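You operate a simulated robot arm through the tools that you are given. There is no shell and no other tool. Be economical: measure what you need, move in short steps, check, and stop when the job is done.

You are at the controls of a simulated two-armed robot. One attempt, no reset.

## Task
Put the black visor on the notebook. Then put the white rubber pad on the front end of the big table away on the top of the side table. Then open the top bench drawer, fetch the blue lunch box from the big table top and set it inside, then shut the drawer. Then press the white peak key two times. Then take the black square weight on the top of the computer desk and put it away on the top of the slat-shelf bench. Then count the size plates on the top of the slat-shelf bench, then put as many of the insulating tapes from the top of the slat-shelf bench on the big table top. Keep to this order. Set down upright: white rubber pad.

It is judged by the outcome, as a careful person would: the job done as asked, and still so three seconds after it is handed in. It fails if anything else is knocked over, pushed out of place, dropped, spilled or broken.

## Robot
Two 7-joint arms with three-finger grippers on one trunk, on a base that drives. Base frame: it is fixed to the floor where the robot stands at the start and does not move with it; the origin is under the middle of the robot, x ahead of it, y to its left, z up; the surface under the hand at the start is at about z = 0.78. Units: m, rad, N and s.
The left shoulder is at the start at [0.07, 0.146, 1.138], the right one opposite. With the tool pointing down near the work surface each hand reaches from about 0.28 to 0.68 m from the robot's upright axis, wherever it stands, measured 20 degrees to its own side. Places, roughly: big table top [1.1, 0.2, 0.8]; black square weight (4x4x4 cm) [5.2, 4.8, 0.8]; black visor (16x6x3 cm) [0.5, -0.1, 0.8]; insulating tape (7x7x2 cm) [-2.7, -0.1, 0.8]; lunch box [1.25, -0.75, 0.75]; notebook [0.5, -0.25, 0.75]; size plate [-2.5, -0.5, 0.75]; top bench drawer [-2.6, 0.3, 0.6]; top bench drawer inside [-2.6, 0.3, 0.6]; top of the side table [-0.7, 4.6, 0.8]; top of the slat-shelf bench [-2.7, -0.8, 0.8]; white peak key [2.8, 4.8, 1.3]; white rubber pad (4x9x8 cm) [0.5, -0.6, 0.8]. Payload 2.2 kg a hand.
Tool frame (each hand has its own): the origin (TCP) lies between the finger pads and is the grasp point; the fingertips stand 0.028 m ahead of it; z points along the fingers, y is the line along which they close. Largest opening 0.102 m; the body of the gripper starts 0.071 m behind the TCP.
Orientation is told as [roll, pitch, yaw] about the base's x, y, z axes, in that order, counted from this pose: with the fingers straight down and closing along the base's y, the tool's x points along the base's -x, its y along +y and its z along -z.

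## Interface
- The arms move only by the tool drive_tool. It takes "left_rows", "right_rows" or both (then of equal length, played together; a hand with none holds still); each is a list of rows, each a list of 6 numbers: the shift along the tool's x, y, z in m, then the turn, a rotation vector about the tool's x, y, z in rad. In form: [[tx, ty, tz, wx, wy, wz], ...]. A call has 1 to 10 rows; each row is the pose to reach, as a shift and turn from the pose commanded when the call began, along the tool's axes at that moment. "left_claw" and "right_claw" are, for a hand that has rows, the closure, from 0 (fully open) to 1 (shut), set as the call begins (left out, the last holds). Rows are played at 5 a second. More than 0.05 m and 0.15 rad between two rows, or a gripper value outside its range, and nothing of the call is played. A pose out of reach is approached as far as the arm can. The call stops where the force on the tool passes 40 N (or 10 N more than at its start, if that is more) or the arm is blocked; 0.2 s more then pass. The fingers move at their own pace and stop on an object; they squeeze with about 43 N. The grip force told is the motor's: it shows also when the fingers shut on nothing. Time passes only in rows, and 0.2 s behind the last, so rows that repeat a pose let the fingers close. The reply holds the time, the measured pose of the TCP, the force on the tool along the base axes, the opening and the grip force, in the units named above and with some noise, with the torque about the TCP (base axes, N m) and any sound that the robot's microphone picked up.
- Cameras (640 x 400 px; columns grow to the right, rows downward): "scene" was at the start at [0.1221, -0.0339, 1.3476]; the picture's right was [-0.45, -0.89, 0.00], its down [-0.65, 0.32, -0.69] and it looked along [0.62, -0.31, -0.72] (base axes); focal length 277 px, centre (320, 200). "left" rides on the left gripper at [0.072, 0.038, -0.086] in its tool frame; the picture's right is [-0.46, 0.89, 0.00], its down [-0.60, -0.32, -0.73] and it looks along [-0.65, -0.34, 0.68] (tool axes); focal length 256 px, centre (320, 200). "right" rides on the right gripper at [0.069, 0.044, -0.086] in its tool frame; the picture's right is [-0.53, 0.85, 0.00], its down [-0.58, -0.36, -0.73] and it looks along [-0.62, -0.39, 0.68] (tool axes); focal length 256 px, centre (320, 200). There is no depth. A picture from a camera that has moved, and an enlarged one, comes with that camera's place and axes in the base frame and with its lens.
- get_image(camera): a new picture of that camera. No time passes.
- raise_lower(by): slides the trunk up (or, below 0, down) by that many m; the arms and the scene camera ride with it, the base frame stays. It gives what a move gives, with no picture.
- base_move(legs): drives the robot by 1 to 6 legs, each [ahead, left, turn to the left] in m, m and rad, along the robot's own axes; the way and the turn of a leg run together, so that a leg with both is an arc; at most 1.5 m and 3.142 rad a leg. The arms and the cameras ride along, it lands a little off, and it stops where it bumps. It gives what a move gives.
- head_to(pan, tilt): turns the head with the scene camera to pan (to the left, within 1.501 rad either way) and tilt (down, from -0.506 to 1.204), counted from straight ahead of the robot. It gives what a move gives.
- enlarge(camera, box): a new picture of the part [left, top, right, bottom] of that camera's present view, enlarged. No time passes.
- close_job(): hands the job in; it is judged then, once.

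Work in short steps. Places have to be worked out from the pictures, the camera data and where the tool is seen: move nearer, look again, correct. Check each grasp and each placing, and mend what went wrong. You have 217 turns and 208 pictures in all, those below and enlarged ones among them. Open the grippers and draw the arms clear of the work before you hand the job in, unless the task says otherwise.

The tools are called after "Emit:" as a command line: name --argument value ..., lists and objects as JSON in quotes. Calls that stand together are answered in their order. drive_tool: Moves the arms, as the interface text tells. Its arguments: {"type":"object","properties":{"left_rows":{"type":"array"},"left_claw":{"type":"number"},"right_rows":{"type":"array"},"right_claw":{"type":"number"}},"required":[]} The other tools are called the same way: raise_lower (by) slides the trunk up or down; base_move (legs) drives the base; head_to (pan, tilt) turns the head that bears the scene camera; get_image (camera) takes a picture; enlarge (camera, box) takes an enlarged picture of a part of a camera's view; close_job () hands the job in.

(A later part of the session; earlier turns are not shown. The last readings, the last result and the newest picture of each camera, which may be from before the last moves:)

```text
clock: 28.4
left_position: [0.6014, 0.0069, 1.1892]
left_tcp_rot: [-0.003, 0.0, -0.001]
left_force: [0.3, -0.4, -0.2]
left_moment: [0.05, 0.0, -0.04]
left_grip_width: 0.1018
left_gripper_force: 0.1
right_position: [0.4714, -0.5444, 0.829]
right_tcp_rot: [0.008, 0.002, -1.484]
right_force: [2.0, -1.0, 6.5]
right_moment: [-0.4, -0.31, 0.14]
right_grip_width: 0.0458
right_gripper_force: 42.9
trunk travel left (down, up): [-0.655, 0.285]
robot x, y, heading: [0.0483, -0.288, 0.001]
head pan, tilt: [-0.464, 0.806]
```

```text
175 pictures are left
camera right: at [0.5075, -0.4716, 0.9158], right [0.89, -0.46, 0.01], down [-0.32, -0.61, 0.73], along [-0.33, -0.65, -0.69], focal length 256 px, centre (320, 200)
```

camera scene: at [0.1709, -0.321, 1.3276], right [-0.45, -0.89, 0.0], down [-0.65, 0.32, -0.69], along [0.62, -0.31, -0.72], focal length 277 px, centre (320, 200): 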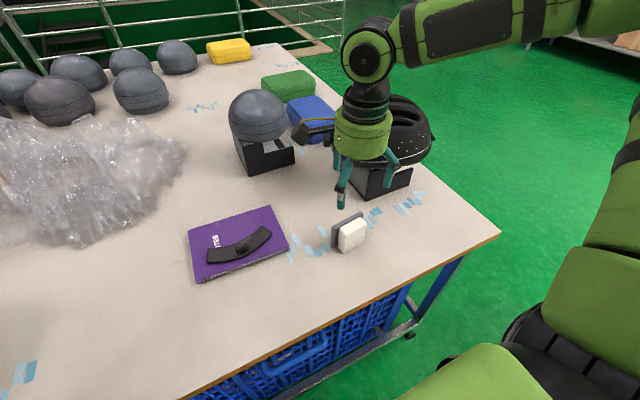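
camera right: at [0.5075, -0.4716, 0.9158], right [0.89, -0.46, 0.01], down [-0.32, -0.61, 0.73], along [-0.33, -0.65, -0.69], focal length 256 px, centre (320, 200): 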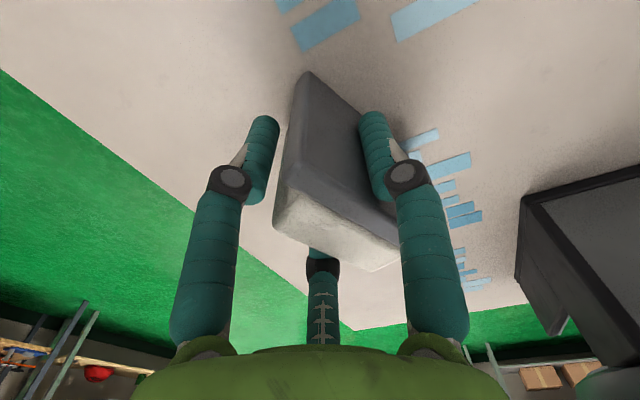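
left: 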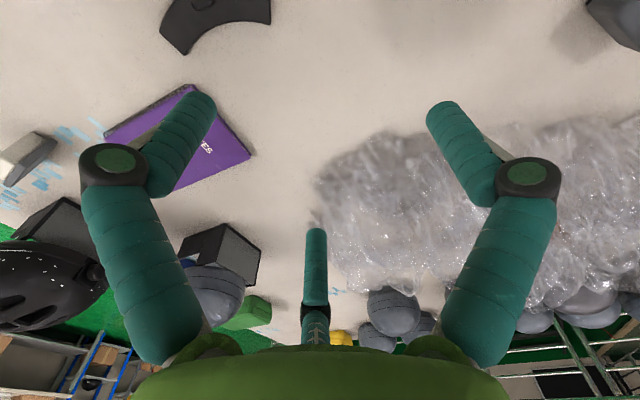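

The grip holds at 0.046 but the pad seems to have turned a bit. I check from the scene camera.

Emit:
enlarge --camera "scene" --box '[270, 150, 430, 280]'

```text
3.08 times, centred on (350, 215) of scene
camera zoom: at [0.1706, -0.3218, 1.3277], right [-0.45, -0.89, 0.0], down [-0.64, 0.32, -0.69], along [0.62, -0.31, -0.72], focal length 854 px, centre (228, 154)
```

zoom: 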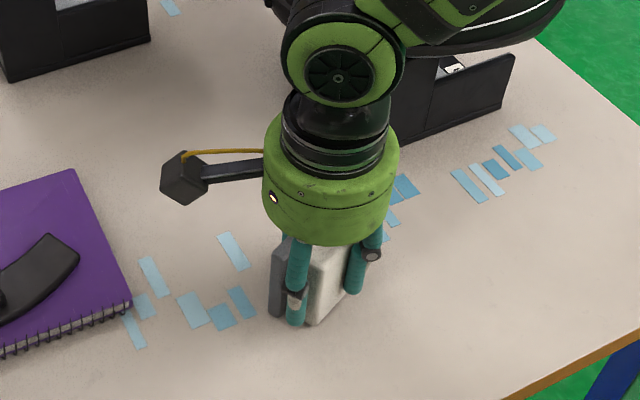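

It still looks upright, only yawed. I lift and check it.

Emit:
drive_tool --right_rows '[[0, 0, -0.02, 0, 0, 0], [0, 0, -0.05, 0, 0, 0], [0, 0, -0.1, 0, 0, 0], [0, 0, -0.13, 0, 0, 0]]'

Emit:
get_image --camera "right"

Emit:
enlarge --camera "scene" --box '[270, 120, 430, 250]'

```text
clock: 29.4
left_position: [0.6021, 0.0061, 1.1894]
left_tcp_rot: [-0.002, -0.003, -0.001]
left_force: [-0.1, -1.1, -0.6]
left_moment: [-0.02, -0.02, -0.02]
left_grip_width: 0.1017
left_gripper_force: 0.0
right_position: [0.4694, -0.5451, 0.9597]
right_tcp_rot: [0.005, 0.002, -1.484]
right_force: [-0.6, 0.6, -1.4]
right_moment: [0.03, 0.01, 0.01]
right_grip_width: 0.0457
right_gripper_force: 43.6
trunk travel left (down, up): [-0.655, 0.285]
robot x, y, heading: [0.0464, -0.2897, -0.003]
head pan, tilt: [-0.464, 0.806]
```

```text
173 pictures are left
camera right: at [0.506, -0.4722, 1.0461], right [0.89, -0.46, 0.0], down [-0.32, -0.61, 0.73], along [-0.33, -0.65, -0.69], focal length 256 px, centre (320, 200)
```

right: 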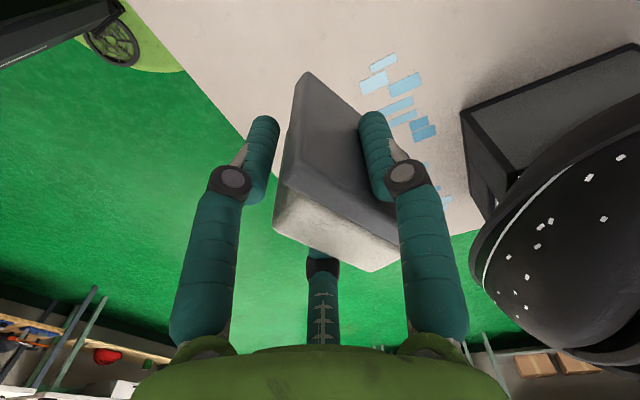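

```text
3.08 times, centred on (350, 185) of scene
camera zoom: at [0.1705, -0.3221, 1.3276], right [-0.45, -0.89, 0.0], down [-0.64, 0.32, -0.69], along [0.62, -0.31, -0.72], focal length 854 px, centre (228, 246)
```

zoom: 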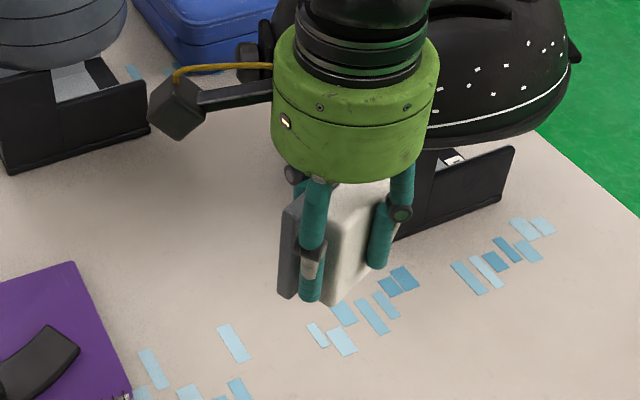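

The pad is held upright, its bottom about 0.049 below the TCP. I back off from the table and look around to plan the way to the side table at (-0.7, 4.6).

Emit:
base_move --legs '[[-0.5, 0, 0]]'

Emit:
head_to --pan 1.45 --tilt 0.25

Emit:
get_image --camera "scene"

Emit:
head_to --pan 0.7 --tilt 0.25

Emit:
get_image --camera "scene"

```text
clock: 32.3
left_position: [0.0989, 0.0075, 1.1895]
left_tcp_rot: [-0.002, 0.001, 0.004]
left_force: [0.9, 0.5, -0.4]
left_moment: [0.01, 0.01, 0.03]
left_grip_width: 0.102
left_gripper_force: 0.1
right_position: [-0.0305, -0.5459, 0.9598]
right_tcp_rot: [0.005, 0.002, -1.481]
right_force: [0.2, -0.8, -1.2]
right_moment: [0.01, 0.01, -0.01]
right_grip_width: 0.0454
right_gripper_force: 43.1
trunk travel left (down, up): [-0.655, 0.285]
robot x, y, heading: [-0.4533, -0.292, 0.001]
head pan, tilt: [-0.464, 0.806]
```

```text
clock: 34.2
left_position: [0.0977, 0.0072, 1.1891]
left_tcp_rot: [-0.003, 0.0, 0.004]
left_force: [0.4, -1.1, 0.8]
left_moment: [0.01, 0.02, -0.01]
left_grip_width: 0.1019
left_gripper_force: 0.1
right_position: [-0.033, -0.5446, 0.9582]
right_tcp_rot: [0.004, 0.002, -1.482]
right_force: [0.4, 0.4, -1.3]
right_moment: [0.01, 0.01, -0.03]
right_grip_width: 0.0451
right_gripper_force: 42.8
trunk travel left (down, up): [-0.655, 0.285]
robot x, y, heading: [-0.4563, -0.2865, 0.001]
head pan, tilt: [1.45, 0.25]
```

```text
171 pictures are left
camera scene: at [-0.3932, -0.1941, 1.3772], right [0.99, -0.12, 0.0], down [-0.03, -0.25, -0.97], along [0.12, 0.96, -0.25], focal length 277 px, centre (320, 200)
```

scene: 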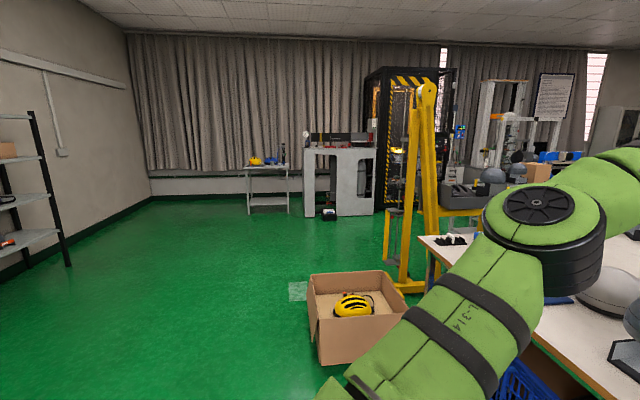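

```text
clock: 35.3
left_position: [0.0978, 0.0073, 1.1898]
left_tcp_rot: [-0.003, -0.001, 0.003]
left_force: [-0.3, -0.1, -0.8]
left_moment: [-0.02, 0.0, 0.02]
left_grip_width: 0.1021
left_gripper_force: 0.0
right_position: [-0.0331, -0.5467, 0.9589]
right_tcp_rot: [0.005, 0.002, -1.482]
right_force: [0.0, -0.5, -2.2]
right_moment: [0.0, 0.04, 0.0]
right_grip_width: 0.0454
right_gripper_force: 42.9
trunk travel left (down, up): [-0.655, 0.285]
robot x, y, heading: [-0.4547, -0.2897, 0.002]
head pan, tilt: [0.7, 0.25]
```

```text
170 pictures are left
camera scene: at [-0.3331, -0.2265, 1.3772], right [0.65, -0.76, 0.0], down [-0.19, -0.16, -0.97], along [0.74, 0.63, -0.25], focal length 277 px, centre (320, 200)
```

scene: 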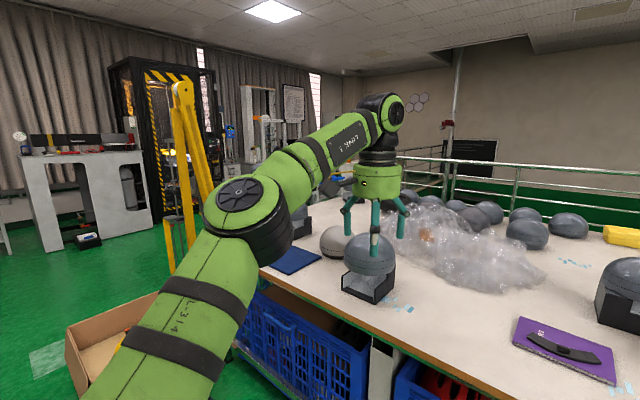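

The side table is a small table at about x -1.04..-0.32 with its front edge at y≈4.05, and it has things on it. A cardboard box lies on the floor from x≈-0.2 rightwards, so I drive along x≈-0.9.

Emit:
base_move --legs '[[-0.45, 0, 0], [0, 0, 1.571], [1.5, 0, 0], [1.5, 0, 0], [0.4, 0, 0]]'

Emit:
head_to --pan 0 --tilt 0.45

Emit:
get_image --camera "scene"

```text
clock: 57.9
left_position: [-1.1582, 3.6704, 1.1904]
left_tcp_rot: [-0.002, -0.001, 1.552]
left_force: [0.2, -0.1, -1.6]
left_moment: [0.01, 0.03, 0.01]
left_grip_width: 0.1018
left_gripper_force: 0.0
right_position: [-0.6073, 3.5267, 0.9593]
right_tcp_rot: [0.006, 0.003, 0.068]
right_force: [0.4, -0.1, -2.1]
right_moment: [0.0, 0.0, -0.03]
right_grip_width: 0.0444
right_gripper_force: 43.6
trunk travel left (down, up): [-0.655, 0.285]
robot x, y, heading: [-0.8713, 3.1128, 1.552]
head pan, tilt: [0.7, 0.25]
```

```text
clock: 59.0
left_position: [-1.1567, 3.6698, 1.1894]
left_tcp_rot: [-0.003, -0.002, 1.552]
left_force: [-0.2, -0.9, -0.3]
left_moment: [-0.01, 0.0, -0.01]
left_grip_width: 0.1018
left_gripper_force: 0.1
right_position: [-0.6079, 3.5263, 0.9587]
right_tcp_rot: [0.004, 0.001, 0.07]
right_force: [0.2, 0.6, -2.2]
right_moment: [0.0, 0.01, 0.01]
right_grip_width: 0.0445
right_gripper_force: 42.9
trunk travel left (down, up): [-0.655, 0.285]
robot x, y, heading: [-0.8713, 3.111, 1.555]
head pan, tilt: [0.0, 0.45]
```

```text
169 pictures are left
camera scene: at [-0.8698, 3.2549, 1.3586], right [1.0, -0.02, 0.0], down [-0.01, -0.43, -0.9], along [0.02, 0.9, -0.43], focal length 277 px, centre (320, 200)
```

scene: 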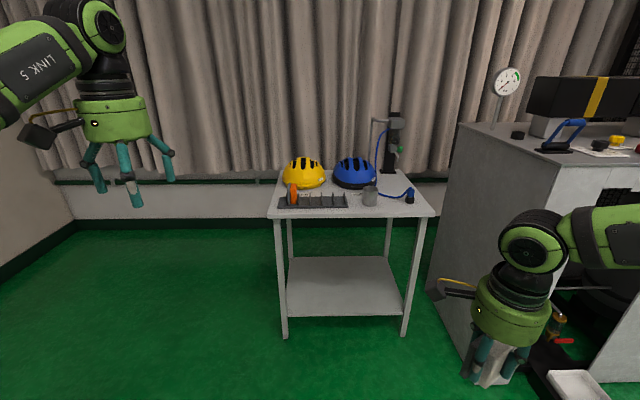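

The side table top spans x≈-1.05..-0.37 and y≈4.27..4.8, with several items on it. I zoom in to find a free spot.

Emit:
enlarge --camera "scene" --box '[260, 100, 440, 225]'

```text
3.20 times, centred on (350, 162) of scene
camera zoom: at [-0.8698, 3.2549, 1.3586], right [1.0, -0.02, 0.0], down [-0.01, -0.43, -0.9], along [0.02, 0.9, -0.43], focal length 888 px, centre (224, 320)
```

zoom: 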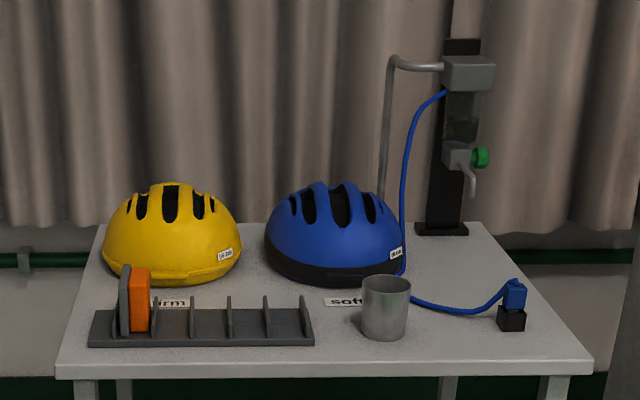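

Free spot: between the grey cup and the small plug block, around (-0.52, 4.355). I sidestep right by 0.08 m and drive ahead 0.75 m.

Emit:
base_move --legs '[[0, -0.078, 0], [0.72, 0, 0]]'

Emit:
head_to --pan -0.45 --tilt 0.8

Emit:
get_image --camera "scene"

Emit:
get_image --camera "right"

```text
clock: 63.6
left_position: [-1.0673, 4.3868, 1.1889]
left_tcp_rot: [-0.001, -0.001, 1.553]
left_force: [0.0, -0.2, 0.1]
left_moment: [-0.01, 0.02, -0.01]
left_grip_width: 0.102
left_gripper_force: 0.1
right_position: [-0.5185, 4.2454, 0.9599]
right_tcp_rot: [0.004, 0.002, 0.069]
right_force: [0.4, -0.4, -1.3]
right_moment: [-0.03, 0.02, 0.0]
right_grip_width: 0.0444
right_gripper_force: 42.8
trunk travel left (down, up): [-0.655, 0.285]
robot x, y, heading: [-0.7822, 3.829, 1.556]
head pan, tilt: [0.0, 0.45]
```

```text
clock: 64.5
left_position: [-1.0678, 4.3878, 1.1894]
left_tcp_rot: [-0.002, -0.001, 1.553]
left_force: [-0.1, 0.1, 0.1]
left_moment: [0.01, 0.05, 0.02]
left_grip_width: 0.1022
left_gripper_force: 0.1
right_position: [-0.5177, 4.2452, 0.9587]
right_tcp_rot: [0.005, 0.003, 0.07]
right_force: [-0.4, -0.3, -1.1]
right_moment: [0.01, 0.01, 0.02]
right_grip_width: 0.0445
right_gripper_force: 42.5
trunk travel left (down, up): [-0.655, 0.285]
robot x, y, heading: [-0.7817, 3.8299, 1.553]
head pan, tilt: [-0.45, 0.799]
```

```text
167 pictures are left
camera scene: at [-0.7446, 3.953, 1.3281], right [0.89, -0.45, 0.0], down [-0.32, -0.64, -0.7], along [0.31, 0.62, -0.72], focal length 277 px, centre (320, 200)
```

scene: 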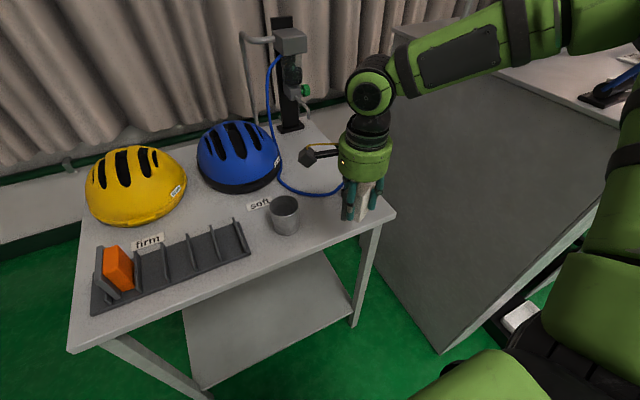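

```text
166 pictures are left
camera right: at [-0.5896, 4.2844, 1.0456], right [0.47, 0.88, 0.0], down [0.6, -0.33, 0.73], along [0.64, -0.34, -0.69], focal length 256 px, centre (320, 200)
```

right: 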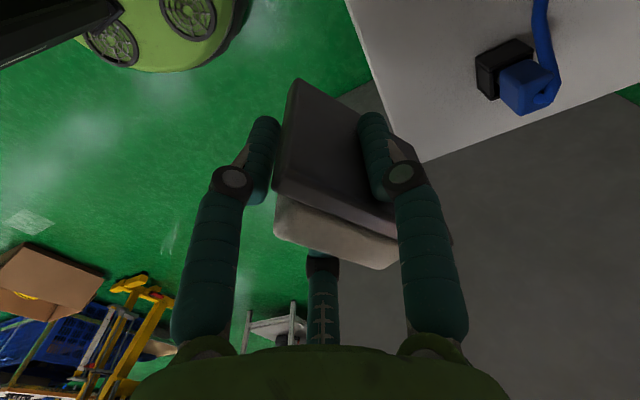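

The free spot is confirmed: block at (-0.44, 4.39), cup at (-0.63, 4.36) and front edge at y≈4.29. I move the pad over (-0.515, 4.36) and start down.

Emit:
drive_tool --right_rows '[[-0.003, 0.03, 0, 0, 0, 0], [-0.006, 0.07, 0, 0, 0, 0], [-0.0107, 0.11, 0, 0, 0, 0], [-0.0107, 0.11, 0.04, 0, 0, 0], [-0.0107, 0.11, 0.08, 0, 0, 0]]'

Emit:
enlarge --camera "scene" --box '[250, 100, 430, 250]'

Emit:
get_image --camera "right"

```text
clock: 65.7
left_position: [-1.0666, 4.388, 1.1888]
left_tcp_rot: [-0.001, -0.001, 1.554]
left_force: [0.5, -0.7, -0.2]
left_moment: [0.0, -0.03, 0.01]
left_grip_width: 0.1021
left_gripper_force: 0.2
right_position: [-0.5139, 4.3562, 0.8778]
right_tcp_rot: [0.005, 0.001, 0.07]
right_force: [-0.3, 0.7, -1.3]
right_moment: [-0.06, 0.02, 0.01]
right_grip_width: 0.0443
right_gripper_force: 43.1
trunk travel left (down, up): [-0.655, 0.285]
robot x, y, heading: [-0.7787, 3.8293, 1.552]
head pan, tilt: [-0.45, 0.799]
```

```text
2.67 times, centred on (340, 175) of scene
camera zoom: at [-0.7441, 3.9542, 1.328], right [0.89, -0.45, 0.0], down [-0.32, -0.64, -0.7], along [0.31, 0.62, -0.72], focal length 740 px, centre (267, 267)
```

zoom: 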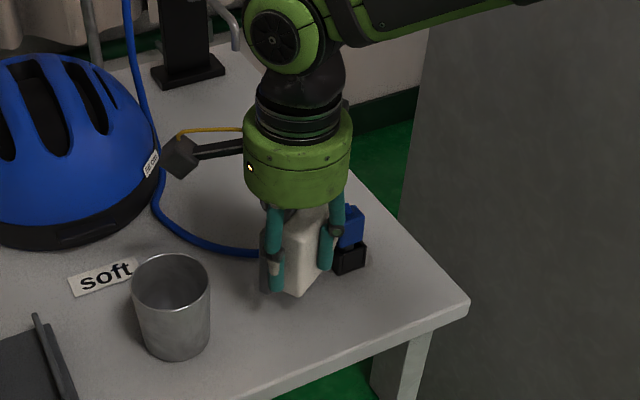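

```text
164 pictures are left
camera right: at [-0.5864, 4.3959, 0.965], right [0.47, 0.88, 0.0], down [0.6, -0.33, 0.73], along [0.64, -0.34, -0.69], focal length 256 px, centre (320, 200)
```

right: 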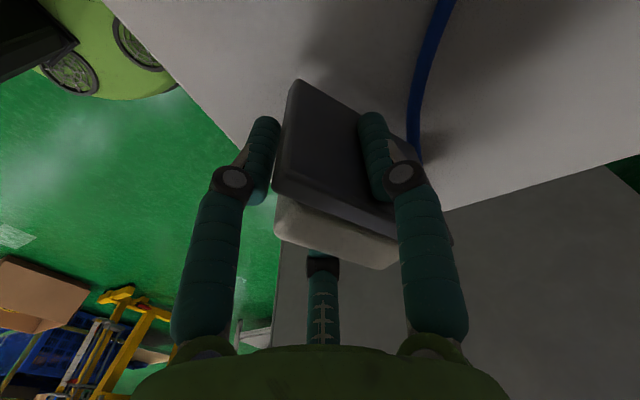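

The blue cable runs close to the pad's back-right corner, so I turn the pad 0.38 rad to lie square with the table. I also shift it about 1 cm toward the front-left.

Emit:
drive_tool --right_rows '[[0.003, -0.004, 0, 0, 0, 0.13], [0.006, -0.008, 0, 0, 0, 0.26], [0.009, -0.01, 0, 0, 0, 0.38], [0.009, -0.01, 0.02, 0, 0, 0.38]]'

Emit:
enlarge --camera "scene" --box '[250, 100, 430, 250]'

Emit:
get_image --camera "right"

```text
clock: 66.7
left_position: [-1.0666, 4.3884, 1.1894]
left_tcp_rot: [-0.002, -0.001, 1.553]
left_force: [-0.2, -1.1, -0.2]
left_moment: [-0.04, 0.02, 0.0]
left_grip_width: 0.1022
left_gripper_force: 0.0
right_position: [-0.5222, 4.3456, 0.8587]
right_tcp_rot: [0.004, 0.003, -0.312]
right_force: [0.1, 0.2, -1.0]
right_moment: [0.01, 0.05, 0.03]
right_grip_width: 0.0444
right_gripper_force: 42.9
trunk travel left (down, up): [-0.655, 0.285]
robot x, y, heading: [-0.7848, 3.8306, 1.558]
head pan, tilt: [-0.45, 0.799]
```

```text
2.67 times, centred on (340, 175) of scene
camera zoom: at [-0.744, 3.954, 1.328], right [0.89, -0.45, 0.0], down [-0.32, -0.64, -0.7], along [0.31, 0.62, -0.72], focal length 740 px, centre (267, 267)
```

zoom: 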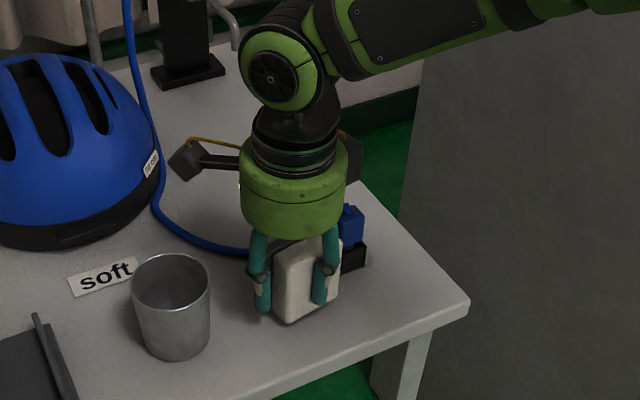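

```text
162 pictures are left
camera right: at [-0.5754, 4.4092, 0.9454], right [0.77, 0.64, 0.0], down [0.44, -0.53, 0.73], along [0.47, -0.56, -0.69], focal length 256 px, centre (320, 200)
```

right: 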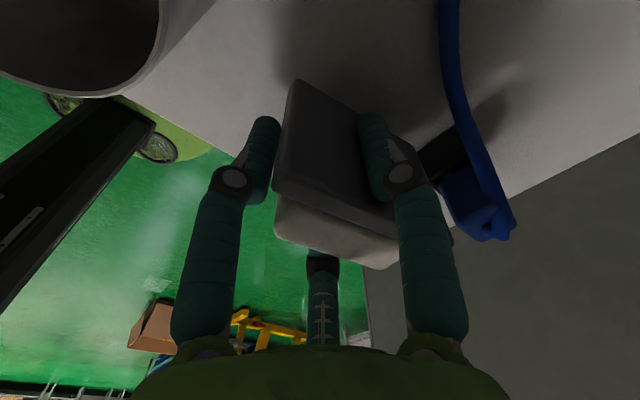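

There is room now. I lower in small steps until contact.

Emit:
drive_tool --right_rows '[[0, 0, 0.004, 0, 0, 0], [0, 0, 0.009, 0, 0, 0], [0, 0, 0.013, 0, 0, 0]]'

Emit:
drive_tool --right_rows '[[0, 0, 0.003, 0, 0, 0], [0, 0, 0.006, 0, 0, 0]]'

```text
clock: 67.5
left_position: [-1.0673, 4.3847, 1.1915]
left_tcp_rot: [-0.002, -0.003, 1.554]
left_force: [0.8, 0.4, -0.6]
left_moment: [0.02, 0.03, 0.0]
left_grip_width: 0.102
left_gripper_force: 0.1
right_position: [-0.5225, 4.3455, 0.849]
right_tcp_rot: [0.01, 0.008, -0.311]
right_force: [2.7, -1.4, 14.0]
right_moment: [-0.14, -0.67, -0.05]
right_grip_width: 0.0445
right_gripper_force: 42.7
trunk travel left (down, up): [-0.655, 0.285]
robot x, y, heading: [-0.7818, 3.8291, 1.55]
head pan, tilt: [-0.45, 0.799]
```

```text
clock: 68.1
left_position: [-1.0693, 4.3839, 1.192]
left_tcp_rot: [-0.003, -0.006, 1.553]
left_force: [0.0, 0.4, -0.4]
left_moment: [0.02, 0.01, 0.0]
left_grip_width: 0.1018
left_gripper_force: 0.0
right_position: [-0.5236, 4.3464, 0.8458]
right_tcp_rot: [0.018, 0.006, -0.31]
right_force: [6.9, 1.0, 34.2]
right_moment: [-0.12, -0.73, -0.11]
right_grip_width: 0.0448
right_gripper_force: 43.2
trunk travel left (down, up): [-0.655, 0.285]
robot x, y, heading: [-0.7803, 3.8281, 1.557]
head pan, tilt: [-0.45, 0.799]
```

Contact is firm at 34 N. I ease up by 5 mm, then open gently to 0.38.

Emit:
drive_tool --right_rows '[[0, 0, -0.003, 0, 0, 0], [0, 0, -0.006, 0, 0, 0]]'

Emit:
enlarge --camera "scene" --box '[290, 150, 410, 240]'

```text
clock: 68.7
left_position: [-1.0689, 4.3852, 1.1899]
left_tcp_rot: [-0.003, -0.002, 1.555]
left_force: [-0.1, -0.4, -0.8]
left_moment: [0.01, 0.0, 0.01]
left_grip_width: 0.1022
left_gripper_force: 0.0
right_position: [-0.5238, 4.3449, 0.8464]
right_tcp_rot: [0.004, 0.003, -0.307]
right_force: [0.2, 4.5, 12.9]
right_moment: [0.52, -0.73, 0.25]
right_grip_width: 0.0446
right_gripper_force: 42.6
trunk travel left (down, up): [-0.655, 0.285]
robot x, y, heading: [-0.7771, 3.8288, 1.554]
head pan, tilt: [-0.45, 0.799]
```

```text
4.44 times, centred on (350, 195) of scene
camera zoom: at [-0.7458, 3.952, 1.3279], right [0.89, -0.45, 0.0], down [-0.32, -0.64, -0.7], along [0.31, 0.62, -0.72], focal length 1233 px, centre (187, 222)
```

zoom: 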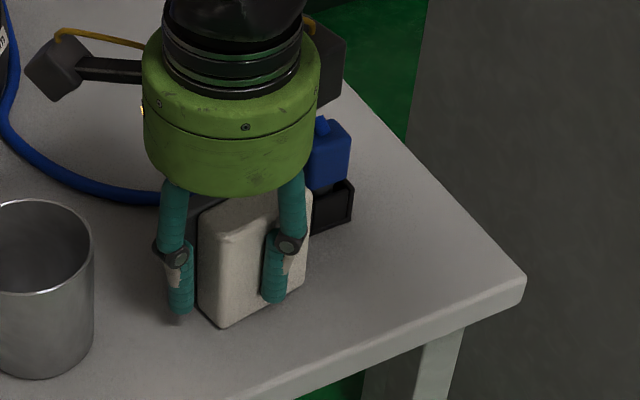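

It stands on the table. I open the fingers to 0.38 and look before rising.

Emit:
drive_tool --right_rows '[[0, 0, 0, 0, 0, 0], [0, 0, 0, 0, 0, 0], [0, 0, 0, 0, 0, 0]]' --right_claw 0.35

Emit:
enlarge --camera "scene" --box '[290, 150, 410, 240]'

Emit:
get_image --camera "right"

```text
clock: 69.5
left_position: [-1.0659, 4.3876, 1.1915]
left_tcp_rot: [-0.002, -0.002, 1.553]
left_force: [0.1, 0.4, 0.3]
left_moment: [0.02, 0.01, 0.01]
left_grip_width: 0.102
left_gripper_force: 0.0
right_position: [-0.5222, 4.3447, 0.8461]
right_tcp_rot: [0.004, 0.004, -0.311]
right_force: [1.3, 0.4, -0.1]
right_moment: [0.0, -0.01, -0.03]
right_grip_width: 0.0662
right_gripper_force: 0.1
trunk travel left (down, up): [-0.655, 0.285]
robot x, y, heading: [-0.7812, 3.8283, 1.556]
head pan, tilt: [-0.45, 0.799]
```

```text
4.44 times, centred on (350, 195) of scene
camera zoom: at [-0.7444, 3.953, 1.3281], right [0.89, -0.45, 0.0], down [-0.32, -0.64, -0.7], along [0.31, 0.62, -0.72], focal length 1233 px, centre (187, 222)
```

zoom: 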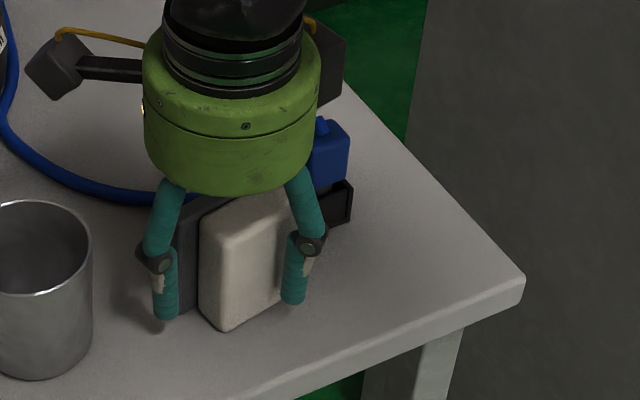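

```text
159 pictures are left
camera right: at [-0.5753, 4.4085, 0.9328], right [0.77, 0.64, 0.0], down [0.44, -0.53, 0.73], along [0.47, -0.56, -0.69], focal length 256 px, centre (320, 200)
```

right: 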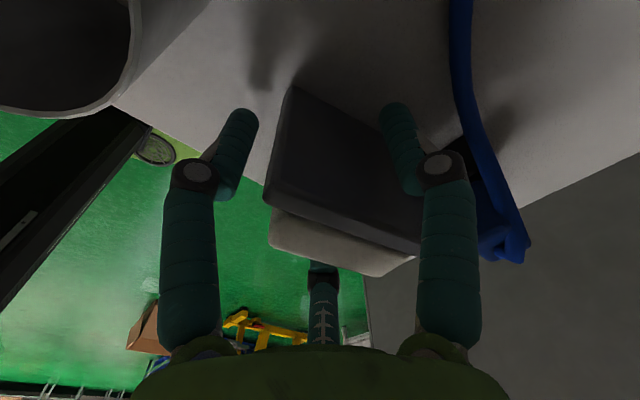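

The pad stands by itself. I rise straight up.

Emit:
drive_tool --right_rows '[[0, 0, -0.02, 0, 0, 0], [0, 0, -0.05, 0, 0, 0], [0, 0, -0.09, 0, 0, 0], [0, 0, -0.13, 0, 0, 0], [0, 0, -0.16, 0, 0, 0]]'

Emit:
enlarge --camera "scene" --box '[250, 120, 430, 250]'

```text
clock: 70.7
left_position: [-1.067, 4.3861, 1.191]
left_tcp_rot: [0.0, -0.002, 1.553]
left_force: [-0.5, -0.3, -0.2]
left_moment: [0.03, 0.0, -0.02]
left_grip_width: 0.1021
left_gripper_force: 0.0
right_position: [-0.5219, 4.3436, 1.0065]
right_tcp_rot: [0.005, 0.002, -0.311]
right_force: [-0.1, -0.3, 0.5]
right_moment: [-0.01, -0.01, 0.01]
right_grip_width: 0.0666
right_gripper_force: 0.0
trunk travel left (down, up): [-0.655, 0.285]
robot x, y, heading: [-0.7811, 3.8246, 1.556]
head pan, tilt: [-0.45, 0.799]
```

```text
3.08 times, centred on (340, 185) of scene
camera zoom: at [-0.7448, 3.9523, 1.3281], right [0.89, -0.45, 0.0], down [-0.32, -0.64, -0.7], along [0.31, 0.62, -0.72], focal length 854 px, centre (258, 246)
```

zoom: 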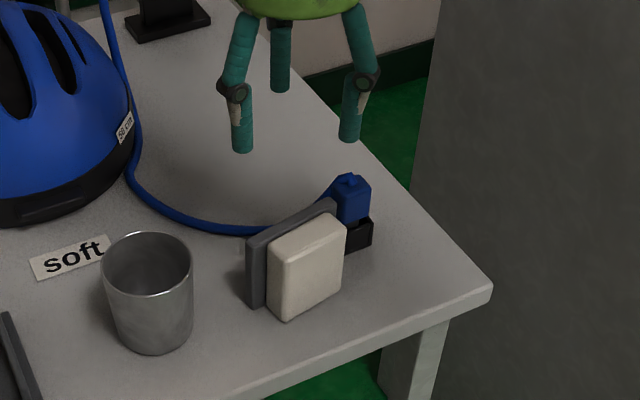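

The pad stands upright and nothing was touched. I back down the same lane to y≈0.4, turn to face the bench (-x) and look.

Emit:
base_move --legs '[[-1.5, 0, 0], [-1.5, 0, 0], [-0.4, 0, 0], [0, 0, 1.58]]'

Emit:
head_to --pan 0.3 --tilt 0.3

Emit:
get_image --camera "scene"

```text
clock: 91.0
left_position: [-1.3376, 0.142, 1.1889]
left_tcp_rot: [-0.001, -0.001, -3.129]
left_force: [-0.8, -0.5, 0.5]
left_moment: [-0.02, 0.02, -0.02]
left_grip_width: 0.102
left_gripper_force: 0.1
right_position: [-1.3118, 0.6876, 1.0068]
right_tcp_rot: [0.004, 0.003, 1.29]
right_force: [-0.2, 0.4, 0.3]
right_moment: [0.01, 0.01, -0.01]
right_grip_width: 0.0664
right_gripper_force: 0.0
trunk travel left (down, up): [-0.655, 0.285]
robot x, y, heading: [-0.7862, 0.4449, -3.129]
head pan, tilt: [-0.45, 0.799]
```

```text
clock: 92.1
left_position: [-1.3372, 0.1421, 1.1884]
left_tcp_rot: [-0.002, -0.001, -3.13]
left_force: [0.0, -0.8, -0.2]
left_moment: [0.0, -0.02, -0.02]
left_grip_width: 0.1022
left_gripper_force: 0.1
right_position: [-1.3108, 0.688, 1.0049]
right_tcp_rot: [0.006, 0.003, 1.289]
right_force: [-0.5, -0.1, 0.5]
right_moment: [0.02, 0.01, 0.02]
right_grip_width: 0.0664
right_gripper_force: 0.1
trunk travel left (down, up): [-0.655, 0.285]
robot x, y, heading: [-0.7898, 0.4384, -3.126]
head pan, tilt: [0.3, 0.3]
```

```text
157 pictures are left
camera scene: at [-0.9259, 0.4163, 1.3724], right [-0.31, 0.95, 0.0], down [0.28, 0.09, -0.96], along [-0.91, -0.29, -0.3], focal length 277 px, centre (320, 200)
```

scene: 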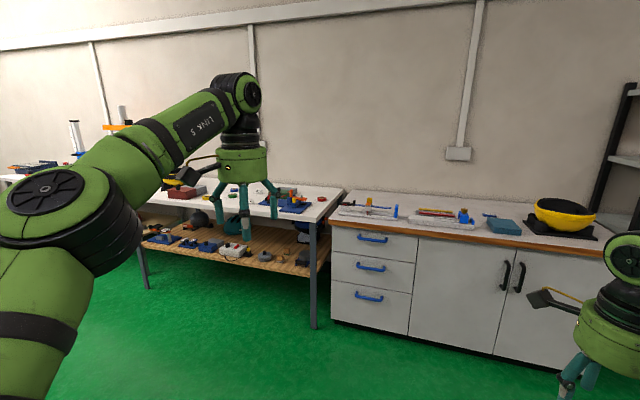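

The three-drawer cabinet's top handle is at about (-2.40, 0.26, 0.69), a horizontal blue bar. I turn the right hand to point forward with the thumb up, ready to grip the bar.

Emit:
drive_tool --right_rows '[[0.014, 0.046, 0, 0, 0, -0.148], [0.028, 0.092, 0, 0, 0, -0.297]]' --right_claw 0

Emit:
drive_tool --right_rows '[[0, 0, 0, -0.148, 0, 0], [0, 0, 0, -0.296, 0, 0], [0, 0, 0, -0.444, 0, 0], [0, 0, 0, -0.592, 0, 0], [0, 0, 0, -0.74, 0, 0], [0, 0, 0, -0.888, 0, 0], [0, 0, 0, -1.036, 0, 0], [0, 0, 0, -1.184, 0, 0], [0, 0, 0, -1.332, 0, 0], [0, 0, 0, -1.48, 0, 0]]'

Emit:
drive_tool --right_rows '[[0, 0, 0, -0.09, 0, 0]]'

Emit:
get_image --camera "right"

```text
clock: 92.7
left_position: [-1.3368, 0.1422, 1.1902]
left_tcp_rot: [-0.002, -0.001, -3.13]
left_force: [-0.1, 0.6, -0.4]
left_moment: [0.02, 0.02, -0.01]
left_grip_width: 0.1021
left_gripper_force: 0.2
right_position: [-1.3749, 0.6994, 1.0045]
right_tcp_rot: [0.008, 0.002, 1.587]
right_force: [0.2, 1.2, -0.1]
right_moment: [-0.01, 0.01, -0.01]
right_grip_width: 0.1021
right_gripper_force: 0.1
right hand out of reach, approached as far as the arm can: row 2
trunk travel left (down, up): [-0.655, 0.285]
robot x, y, heading: [-0.7852, 0.4446, -3.129]
head pan, tilt: [0.3, 0.3]
```

```text
clock: 94.9
left_position: [-1.3354, 0.143, 1.1915]
left_tcp_rot: [-0.002, -0.004, -3.13]
left_force: [-0.1, 0.5, 0.6]
left_moment: [0.0, 0.01, -0.01]
left_grip_width: 0.1022
left_gripper_force: 0.0
right_position: [-1.3382, 0.7627, 1.1057]
right_tcp_rot: [1.456, -0.016, 1.604]
right_force: [0.7, 0.2, 0.4]
right_moment: [-0.03, -0.01, 0.01]
right_grip_width: 0.1021
right_gripper_force: 0.1
right hand out of reach, approached as far as the arm can: row 8, 9, 10
trunk travel left (down, up): [-0.655, 0.285]
robot x, y, heading: [-0.7868, 0.442, -3.132]
head pan, tilt: [0.3, 0.3]
```

```text
clock: 95.3
left_position: [-1.3338, 0.1433, 1.1919]
left_tcp_rot: [-0.001, -0.003, -3.13]
left_force: [0.8, 0.8, -0.3]
left_moment: [-0.02, 0.02, -0.01]
left_grip_width: 0.1019
left_gripper_force: 0.1
right_position: [-1.3218, 0.7808, 1.1435]
right_tcp_rot: [1.562, -0.003, 1.591]
right_force: [0.5, 0.8, -0.8]
right_moment: [0.0, -0.01, 0.03]
right_grip_width: 0.1019
right_gripper_force: 0.0
right hand out of reach, approached as far as the arm can: row 1
trunk travel left (down, up): [-0.655, 0.285]
robot x, y, heading: [-0.7852, 0.4445, -3.133]
head pan, tilt: [0.3, 0.3]
```

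```text
156 pictures are left
camera right: at [-1.2357, 0.7155, 1.1867], right [-0.02, 0.53, 0.85], down [0.72, 0.59, -0.36], along [-0.69, 0.61, -0.39], focal length 256 px, centre (320, 200)
```

right: 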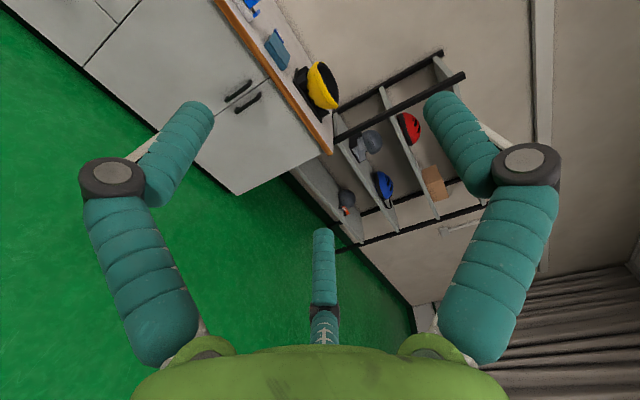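

The hand points forward. Before lowering the trunk I raise and retract the left hand, so it won't meet the bench.

Emit:
drive_tool --left_rows '[[0.025, 0, -0.04, 0, 0, 0], [0.05, 0, -0.08, 0, 0, 0], [0.075, 0, -0.12, 0, 0, 0], [0.1, 0, -0.16, 0, 0, 0], [0.125, 0, -0.2, 0, 0, 0], [0.15, 0, -0.24, 0, 0, 0], [0.175, 0, -0.28, 0, 0, 0]]'

Emit:
raise_lower --by -0.42

Emit:
get_image --camera "scene"

```text
clock: 96.9
left_position: [-1.1747, 0.1728, 1.3147]
left_tcp_rot: [-0.003, -0.003, -3.129]
left_force: [0.4, 0.6, -0.1]
left_moment: [-0.04, -0.05, -0.01]
left_grip_width: 0.102
left_gripper_force: 0.1
left hand out of reach, approached as far as the arm can: row 2, 3, 4, 5, 6, 7
right_position: [-1.327, 0.7807, 1.1412]
right_tcp_rot: [1.559, -0.007, 1.592]
right_force: [0.2, 0.5, -0.8]
right_moment: [0.0, -0.01, 0.03]
right_grip_width: 0.102
right_gripper_force: 0.3
trunk travel left (down, up): [-0.655, 0.285]
robot x, y, heading: [-0.7838, 0.4417, -3.126]
head pan, tilt: [0.3, 0.3]
```

```text
refused: -0.42 is not a number from -0.4 to 0.4
```

```text
155 pictures are left
camera scene: at [-0.9285, 0.4165, 1.3722], right [-0.31, 0.95, 0.0], down [0.28, 0.09, -0.95], along [-0.91, -0.29, -0.3], focal length 277 px, centre (320, 200)
```

scene: 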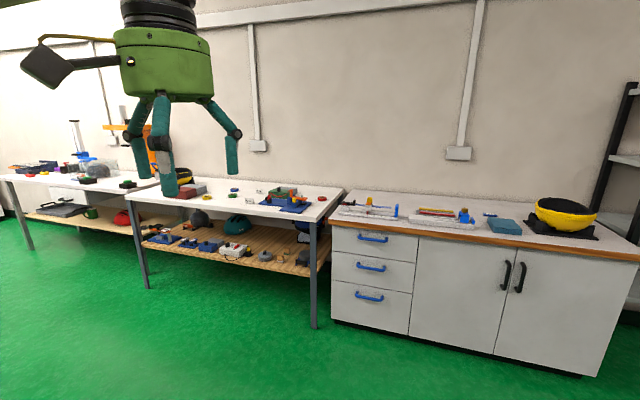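

The left hand is now high and back. I zoom on the top drawer handle to refine its place, then lower the trunk by 0.40.

Emit:
enlarge --camera "scene" --box '[320, 190, 430, 270]'

Emit:
raise_lower --by -0.4

Emit:
get_image --camera "scene"

```text
5.00 times, centred on (375, 230) of scene
camera zoom: at [-0.9285, 0.4165, 1.3722], right [-0.31, 0.95, 0.0], down [0.28, 0.09, -0.95], along [-0.91, -0.29, -0.3], focal length 1387 px, centre (45, 50)
```

zoom: 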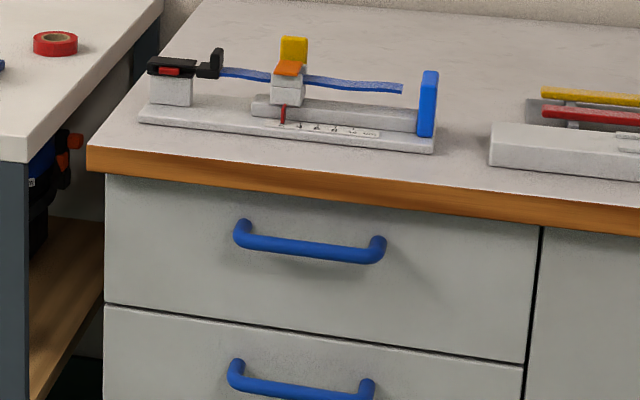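

```text
clock: 100.7
left_position: [-1.1725, 0.1737, 0.9159]
left_tcp_rot: [-0.002, -0.005, -3.128]
left_force: [-0.1, 1.0, 0.1]
left_moment: [-0.04, 0.0, 0.02]
left_grip_width: 0.1022
left_gripper_force: 0.1
right_position: [-1.3249, 0.7817, 0.7423]
right_tcp_rot: [1.56, -0.005, 1.591]
right_force: [-0.2, -0.1, 0.0]
right_moment: [0.0, 0.0, -0.03]
right_grip_width: 0.1019
right_gripper_force: 0.1
trunk travel left (down, up): [-0.255, 0.685]
robot x, y, heading: [-0.7873, 0.4448, -3.129]
head pan, tilt: [0.3, 0.3]
```

```text
153 pictures are left
camera scene: at [-0.9258, 0.4162, 0.9725], right [-0.31, 0.95, 0.0], down [0.28, 0.09, -0.96], along [-0.91, -0.29, -0.3], focal length 277 px, centre (320, 200)
```

scene: 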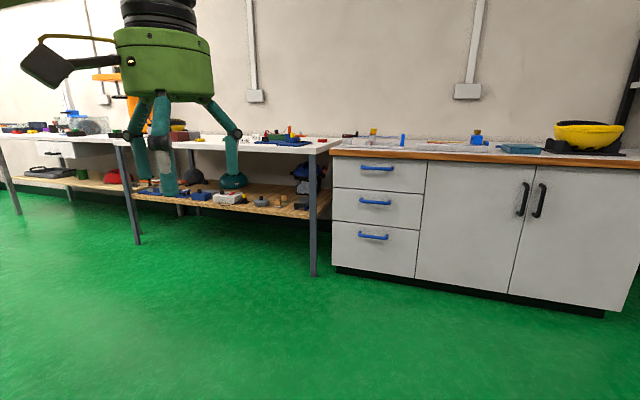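

Triangulating from the two heights puts the handle at about (-2.36, 0.267, 0.703). I sidestep left 0.515 m, drive ahead 0.9 m and drop the hand 0.04 m.

Emit:
base_move --legs '[[0, 0.515, 0], [0.9, 0, 0]]'

Emit:
head_to --pan -0.5 --tilt 0.5

Emit:
get_image --camera "scene"

Emit:
get_image --camera "right"

```text
clock: 108.1
left_position: [-2.0679, -0.3553, 0.916]
left_tcp_rot: [-0.002, -0.004, -3.127]
left_force: [0.0, -0.2, 1.1]
left_moment: [0.03, -0.01, 0.04]
left_grip_width: 0.1023
left_gripper_force: 0.1
right_position: [-2.2209, 0.2521, 0.7421]
right_tcp_rot: [1.56, -0.006, 1.592]
right_force: [0.6, -0.1, 0.1]
right_moment: [0.01, -0.06, 0.01]
right_grip_width: 0.1021
right_gripper_force: 0.0
trunk travel left (down, up): [-0.255, 0.685]
robot x, y, heading: [-1.6821, -0.088, -3.129]
head pan, tilt: [0.3, 0.3]
```

```text
clock: 109.2
left_position: [-2.0684, -0.3554, 0.9149]
left_tcp_rot: [0.0, -0.003, -3.128]
left_force: [-0.8, 0.2, 0.8]
left_moment: [0.03, 0.0, 0.02]
left_grip_width: 0.102
left_gripper_force: 0.0
right_position: [-2.2203, 0.2514, 0.7413]
right_tcp_rot: [1.56, -0.005, 1.591]
right_force: [0.4, -0.2, -0.5]
right_moment: [0.02, 0.0, 0.04]
right_grip_width: 0.1021
right_gripper_force: 0.1
trunk travel left (down, up): [-0.255, 0.685]
robot x, y, heading: [-1.6839, -0.0833, -3.129]
head pan, tilt: [-0.499, 0.499]
```

```text
152 pictures are left
camera scene: at [-1.8132, -0.0416, 0.9541], right [0.47, 0.88, 0.0], down [0.42, -0.22, -0.88], along [-0.78, 0.41, -0.48], focal length 277 px, centre (320, 200)
```

scene: 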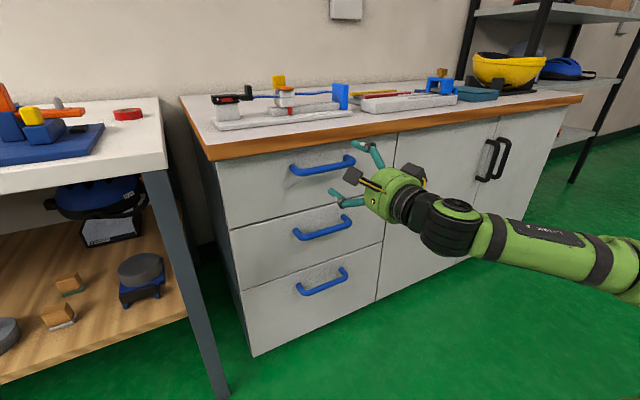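

```text
151 pictures are left
camera right: at [-2.1339, 0.1851, 0.7861], right [-0.02, 0.53, 0.85], down [0.72, 0.59, -0.35], along [-0.69, 0.61, -0.39], focal length 256 px, centre (320, 200)
```

right: 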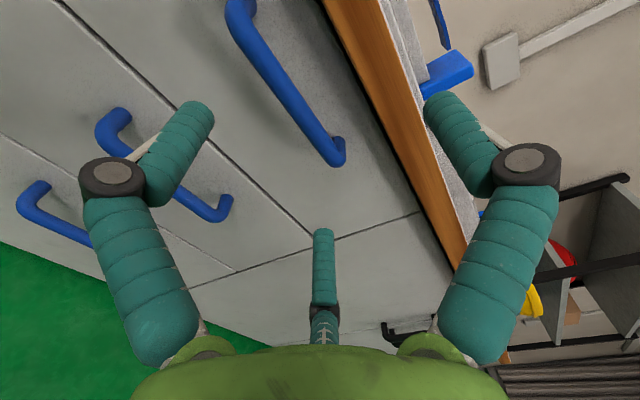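

The handle's middle is at about y 0.256, z 0.706. I drop the hand 0.037 m, then drive ahead 0.07 m and look.

Emit:
drive_tool --right_rows '[[0, -0.018, 0, 0, 0, 0], [0, -0.037, 0, 0, 0, 0]]'

Emit:
base_move --legs '[[0.08, 0, 0]]'

Emit:
get_image --camera "right"

Emit:
enlarge --camera "scene" --box '[260, 110, 440, 230]'

```text
clock: 109.8
left_position: [-2.0677, -0.3551, 0.9152]
left_tcp_rot: [-0.002, -0.004, -3.128]
left_force: [0.4, -0.3, 0.9]
left_moment: [0.03, -0.02, 0.02]
left_grip_width: 0.1019
left_gripper_force: 0.0
right_position: [-2.2122, 0.2633, 0.7231]
right_tcp_rot: [1.554, -0.008, 1.585]
right_force: [-0.3, -0.8, -0.7]
right_moment: [-0.03, 0.1, -0.01]
right_grip_width: 0.1019
right_gripper_force: 0.1
right hand out of reach, approached as far as the arm can: row 1, 2
trunk travel left (down, up): [-0.255, 0.685]
robot x, y, heading: [-1.68, -0.0875, -3.127]
head pan, tilt: [-0.499, 0.499]
```

```text
clock: 110.9
left_position: [-2.1472, -0.3577, 0.9157]
left_tcp_rot: [-0.002, -0.002, -3.128]
left_force: [-1.2, -0.5, -0.6]
left_moment: [-0.01, -0.06, -0.02]
left_grip_width: 0.1021
left_gripper_force: 0.0
right_position: [-2.2918, 0.2638, 0.7227]
right_tcp_rot: [1.553, -0.008, 1.584]
right_force: [-0.7, -0.4, 0.2]
right_moment: [0.0, 0.01, 0.04]
right_grip_width: 0.1021
right_gripper_force: 0.1
trunk travel left (down, up): [-0.255, 0.685]
robot x, y, heading: [-1.7653, -0.0855, -3.13]
head pan, tilt: [-0.499, 0.499]
```

```text
150 pictures are left
camera right: at [-2.2065, 0.1956, 0.7673], right [-0.02, 0.53, 0.85], down [0.73, 0.59, -0.35], along [-0.68, 0.61, -0.4], focal length 256 px, centre (320, 200)
```

right: 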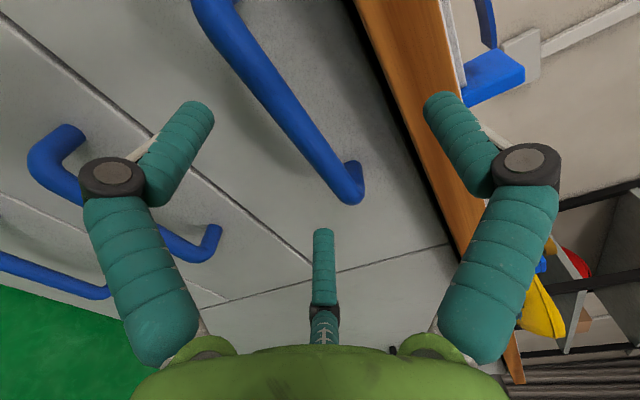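

```text
3.33 times, centred on (350, 170) of scene
camera zoom: at [-1.8927, -0.0426, 0.954], right [0.47, 0.88, 0.0], down [0.42, -0.22, -0.88], along [-0.78, 0.41, -0.48], focal length 925 px, centre (220, 300)
```

zoom: 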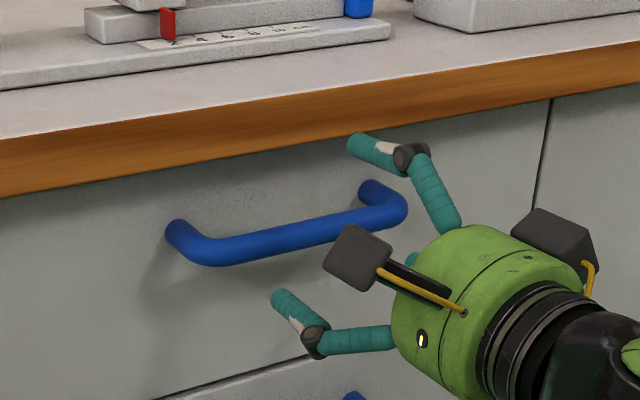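

The handle is at z≈0.706 and the TCP at 0.723, so I lower the trunk 0.017 m and drive ahead 0.06 m.

Emit:
raise_lower --by -0.018

Emit:
base_move --legs '[[0.06, 0, 0]]'

Emit:
get_image --camera "right"

Emit:
enlarge --camera "scene" --box '[260, 110, 440, 230]'

```text
clock: 111.5
left_position: [-2.1457, -0.356, 0.8971]
left_tcp_rot: [-0.003, -0.005, -3.128]
left_force: [-0.1, -0.3, -0.3]
left_moment: [0.02, 0.01, 0.06]
left_grip_width: 0.1018
left_gripper_force: 0.1
right_position: [-2.2914, 0.2637, 0.7039]
right_tcp_rot: [1.554, -0.009, 1.584]
right_force: [-0.2, -0.5, -0.4]
right_moment: [0.05, 0.01, 0.0]
right_grip_width: 0.1019
right_gripper_force: 0.1
trunk travel left (down, up): [-0.237, 0.703]
robot x, y, heading: [-1.7669, -0.0876, -3.126]
head pan, tilt: [-0.499, 0.499]
```

```text
clock: 112.6
left_position: [-2.1996, -0.3573, 0.8968]
left_tcp_rot: [0.0, -0.003, -3.128]
left_force: [-0.4, 1.1, 0.0]
left_moment: [0.0, 0.01, 0.02]
left_grip_width: 0.102
left_gripper_force: 0.1
right_position: [-2.3413, 0.2629, 0.7081]
right_tcp_rot: [1.566, -0.008, 1.585]
right_force: [2.1, 0.8, -0.4]
right_moment: [0.02, 0.11, -0.02]
right_grip_width: 0.1031
right_gripper_force: 0.0
trunk travel left (down, up): [-0.237, 0.703]
robot x, y, heading: [-1.8152, -0.0861, -3.131]
head pan, tilt: [-0.499, 0.499]
stopped in leg 1: the force on the tool passed its limit at 80 N (the readings are from after the stop); the commanded pose is now the measured one
```

```text
148 pictures are left
camera right: at [-2.2552, 0.195, 0.752], right [-0.01, 0.53, 0.85], down [0.73, 0.59, -0.36], along [-0.69, 0.61, -0.39], focal length 256 px, centre (320, 200)
```

right: 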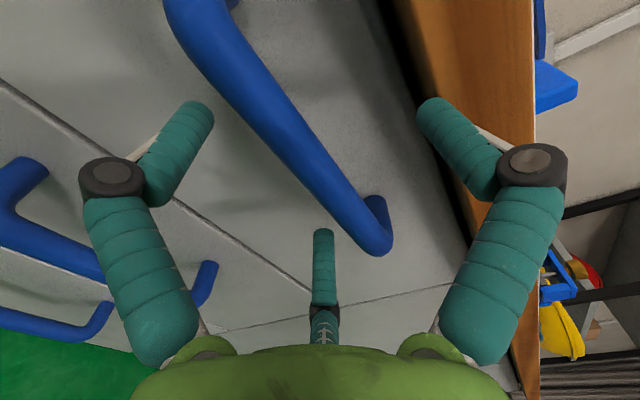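

```text
3.33 times, centred on (350, 170) of scene
camera zoom: at [-1.9435, -0.043, 0.9361], right [0.47, 0.88, 0.0], down [0.42, -0.22, -0.88], along [-0.78, 0.41, -0.48], focal length 925 px, centre (220, 300)
```

zoom: 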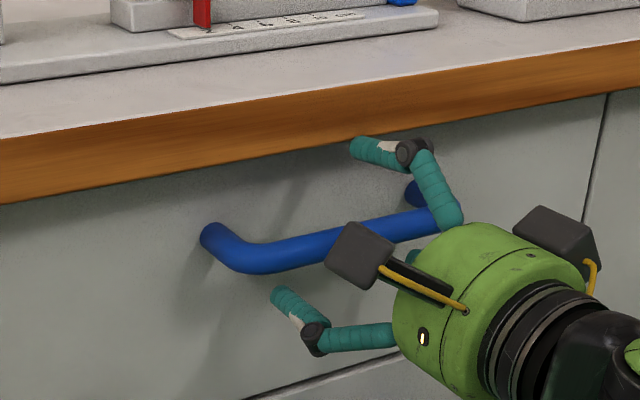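

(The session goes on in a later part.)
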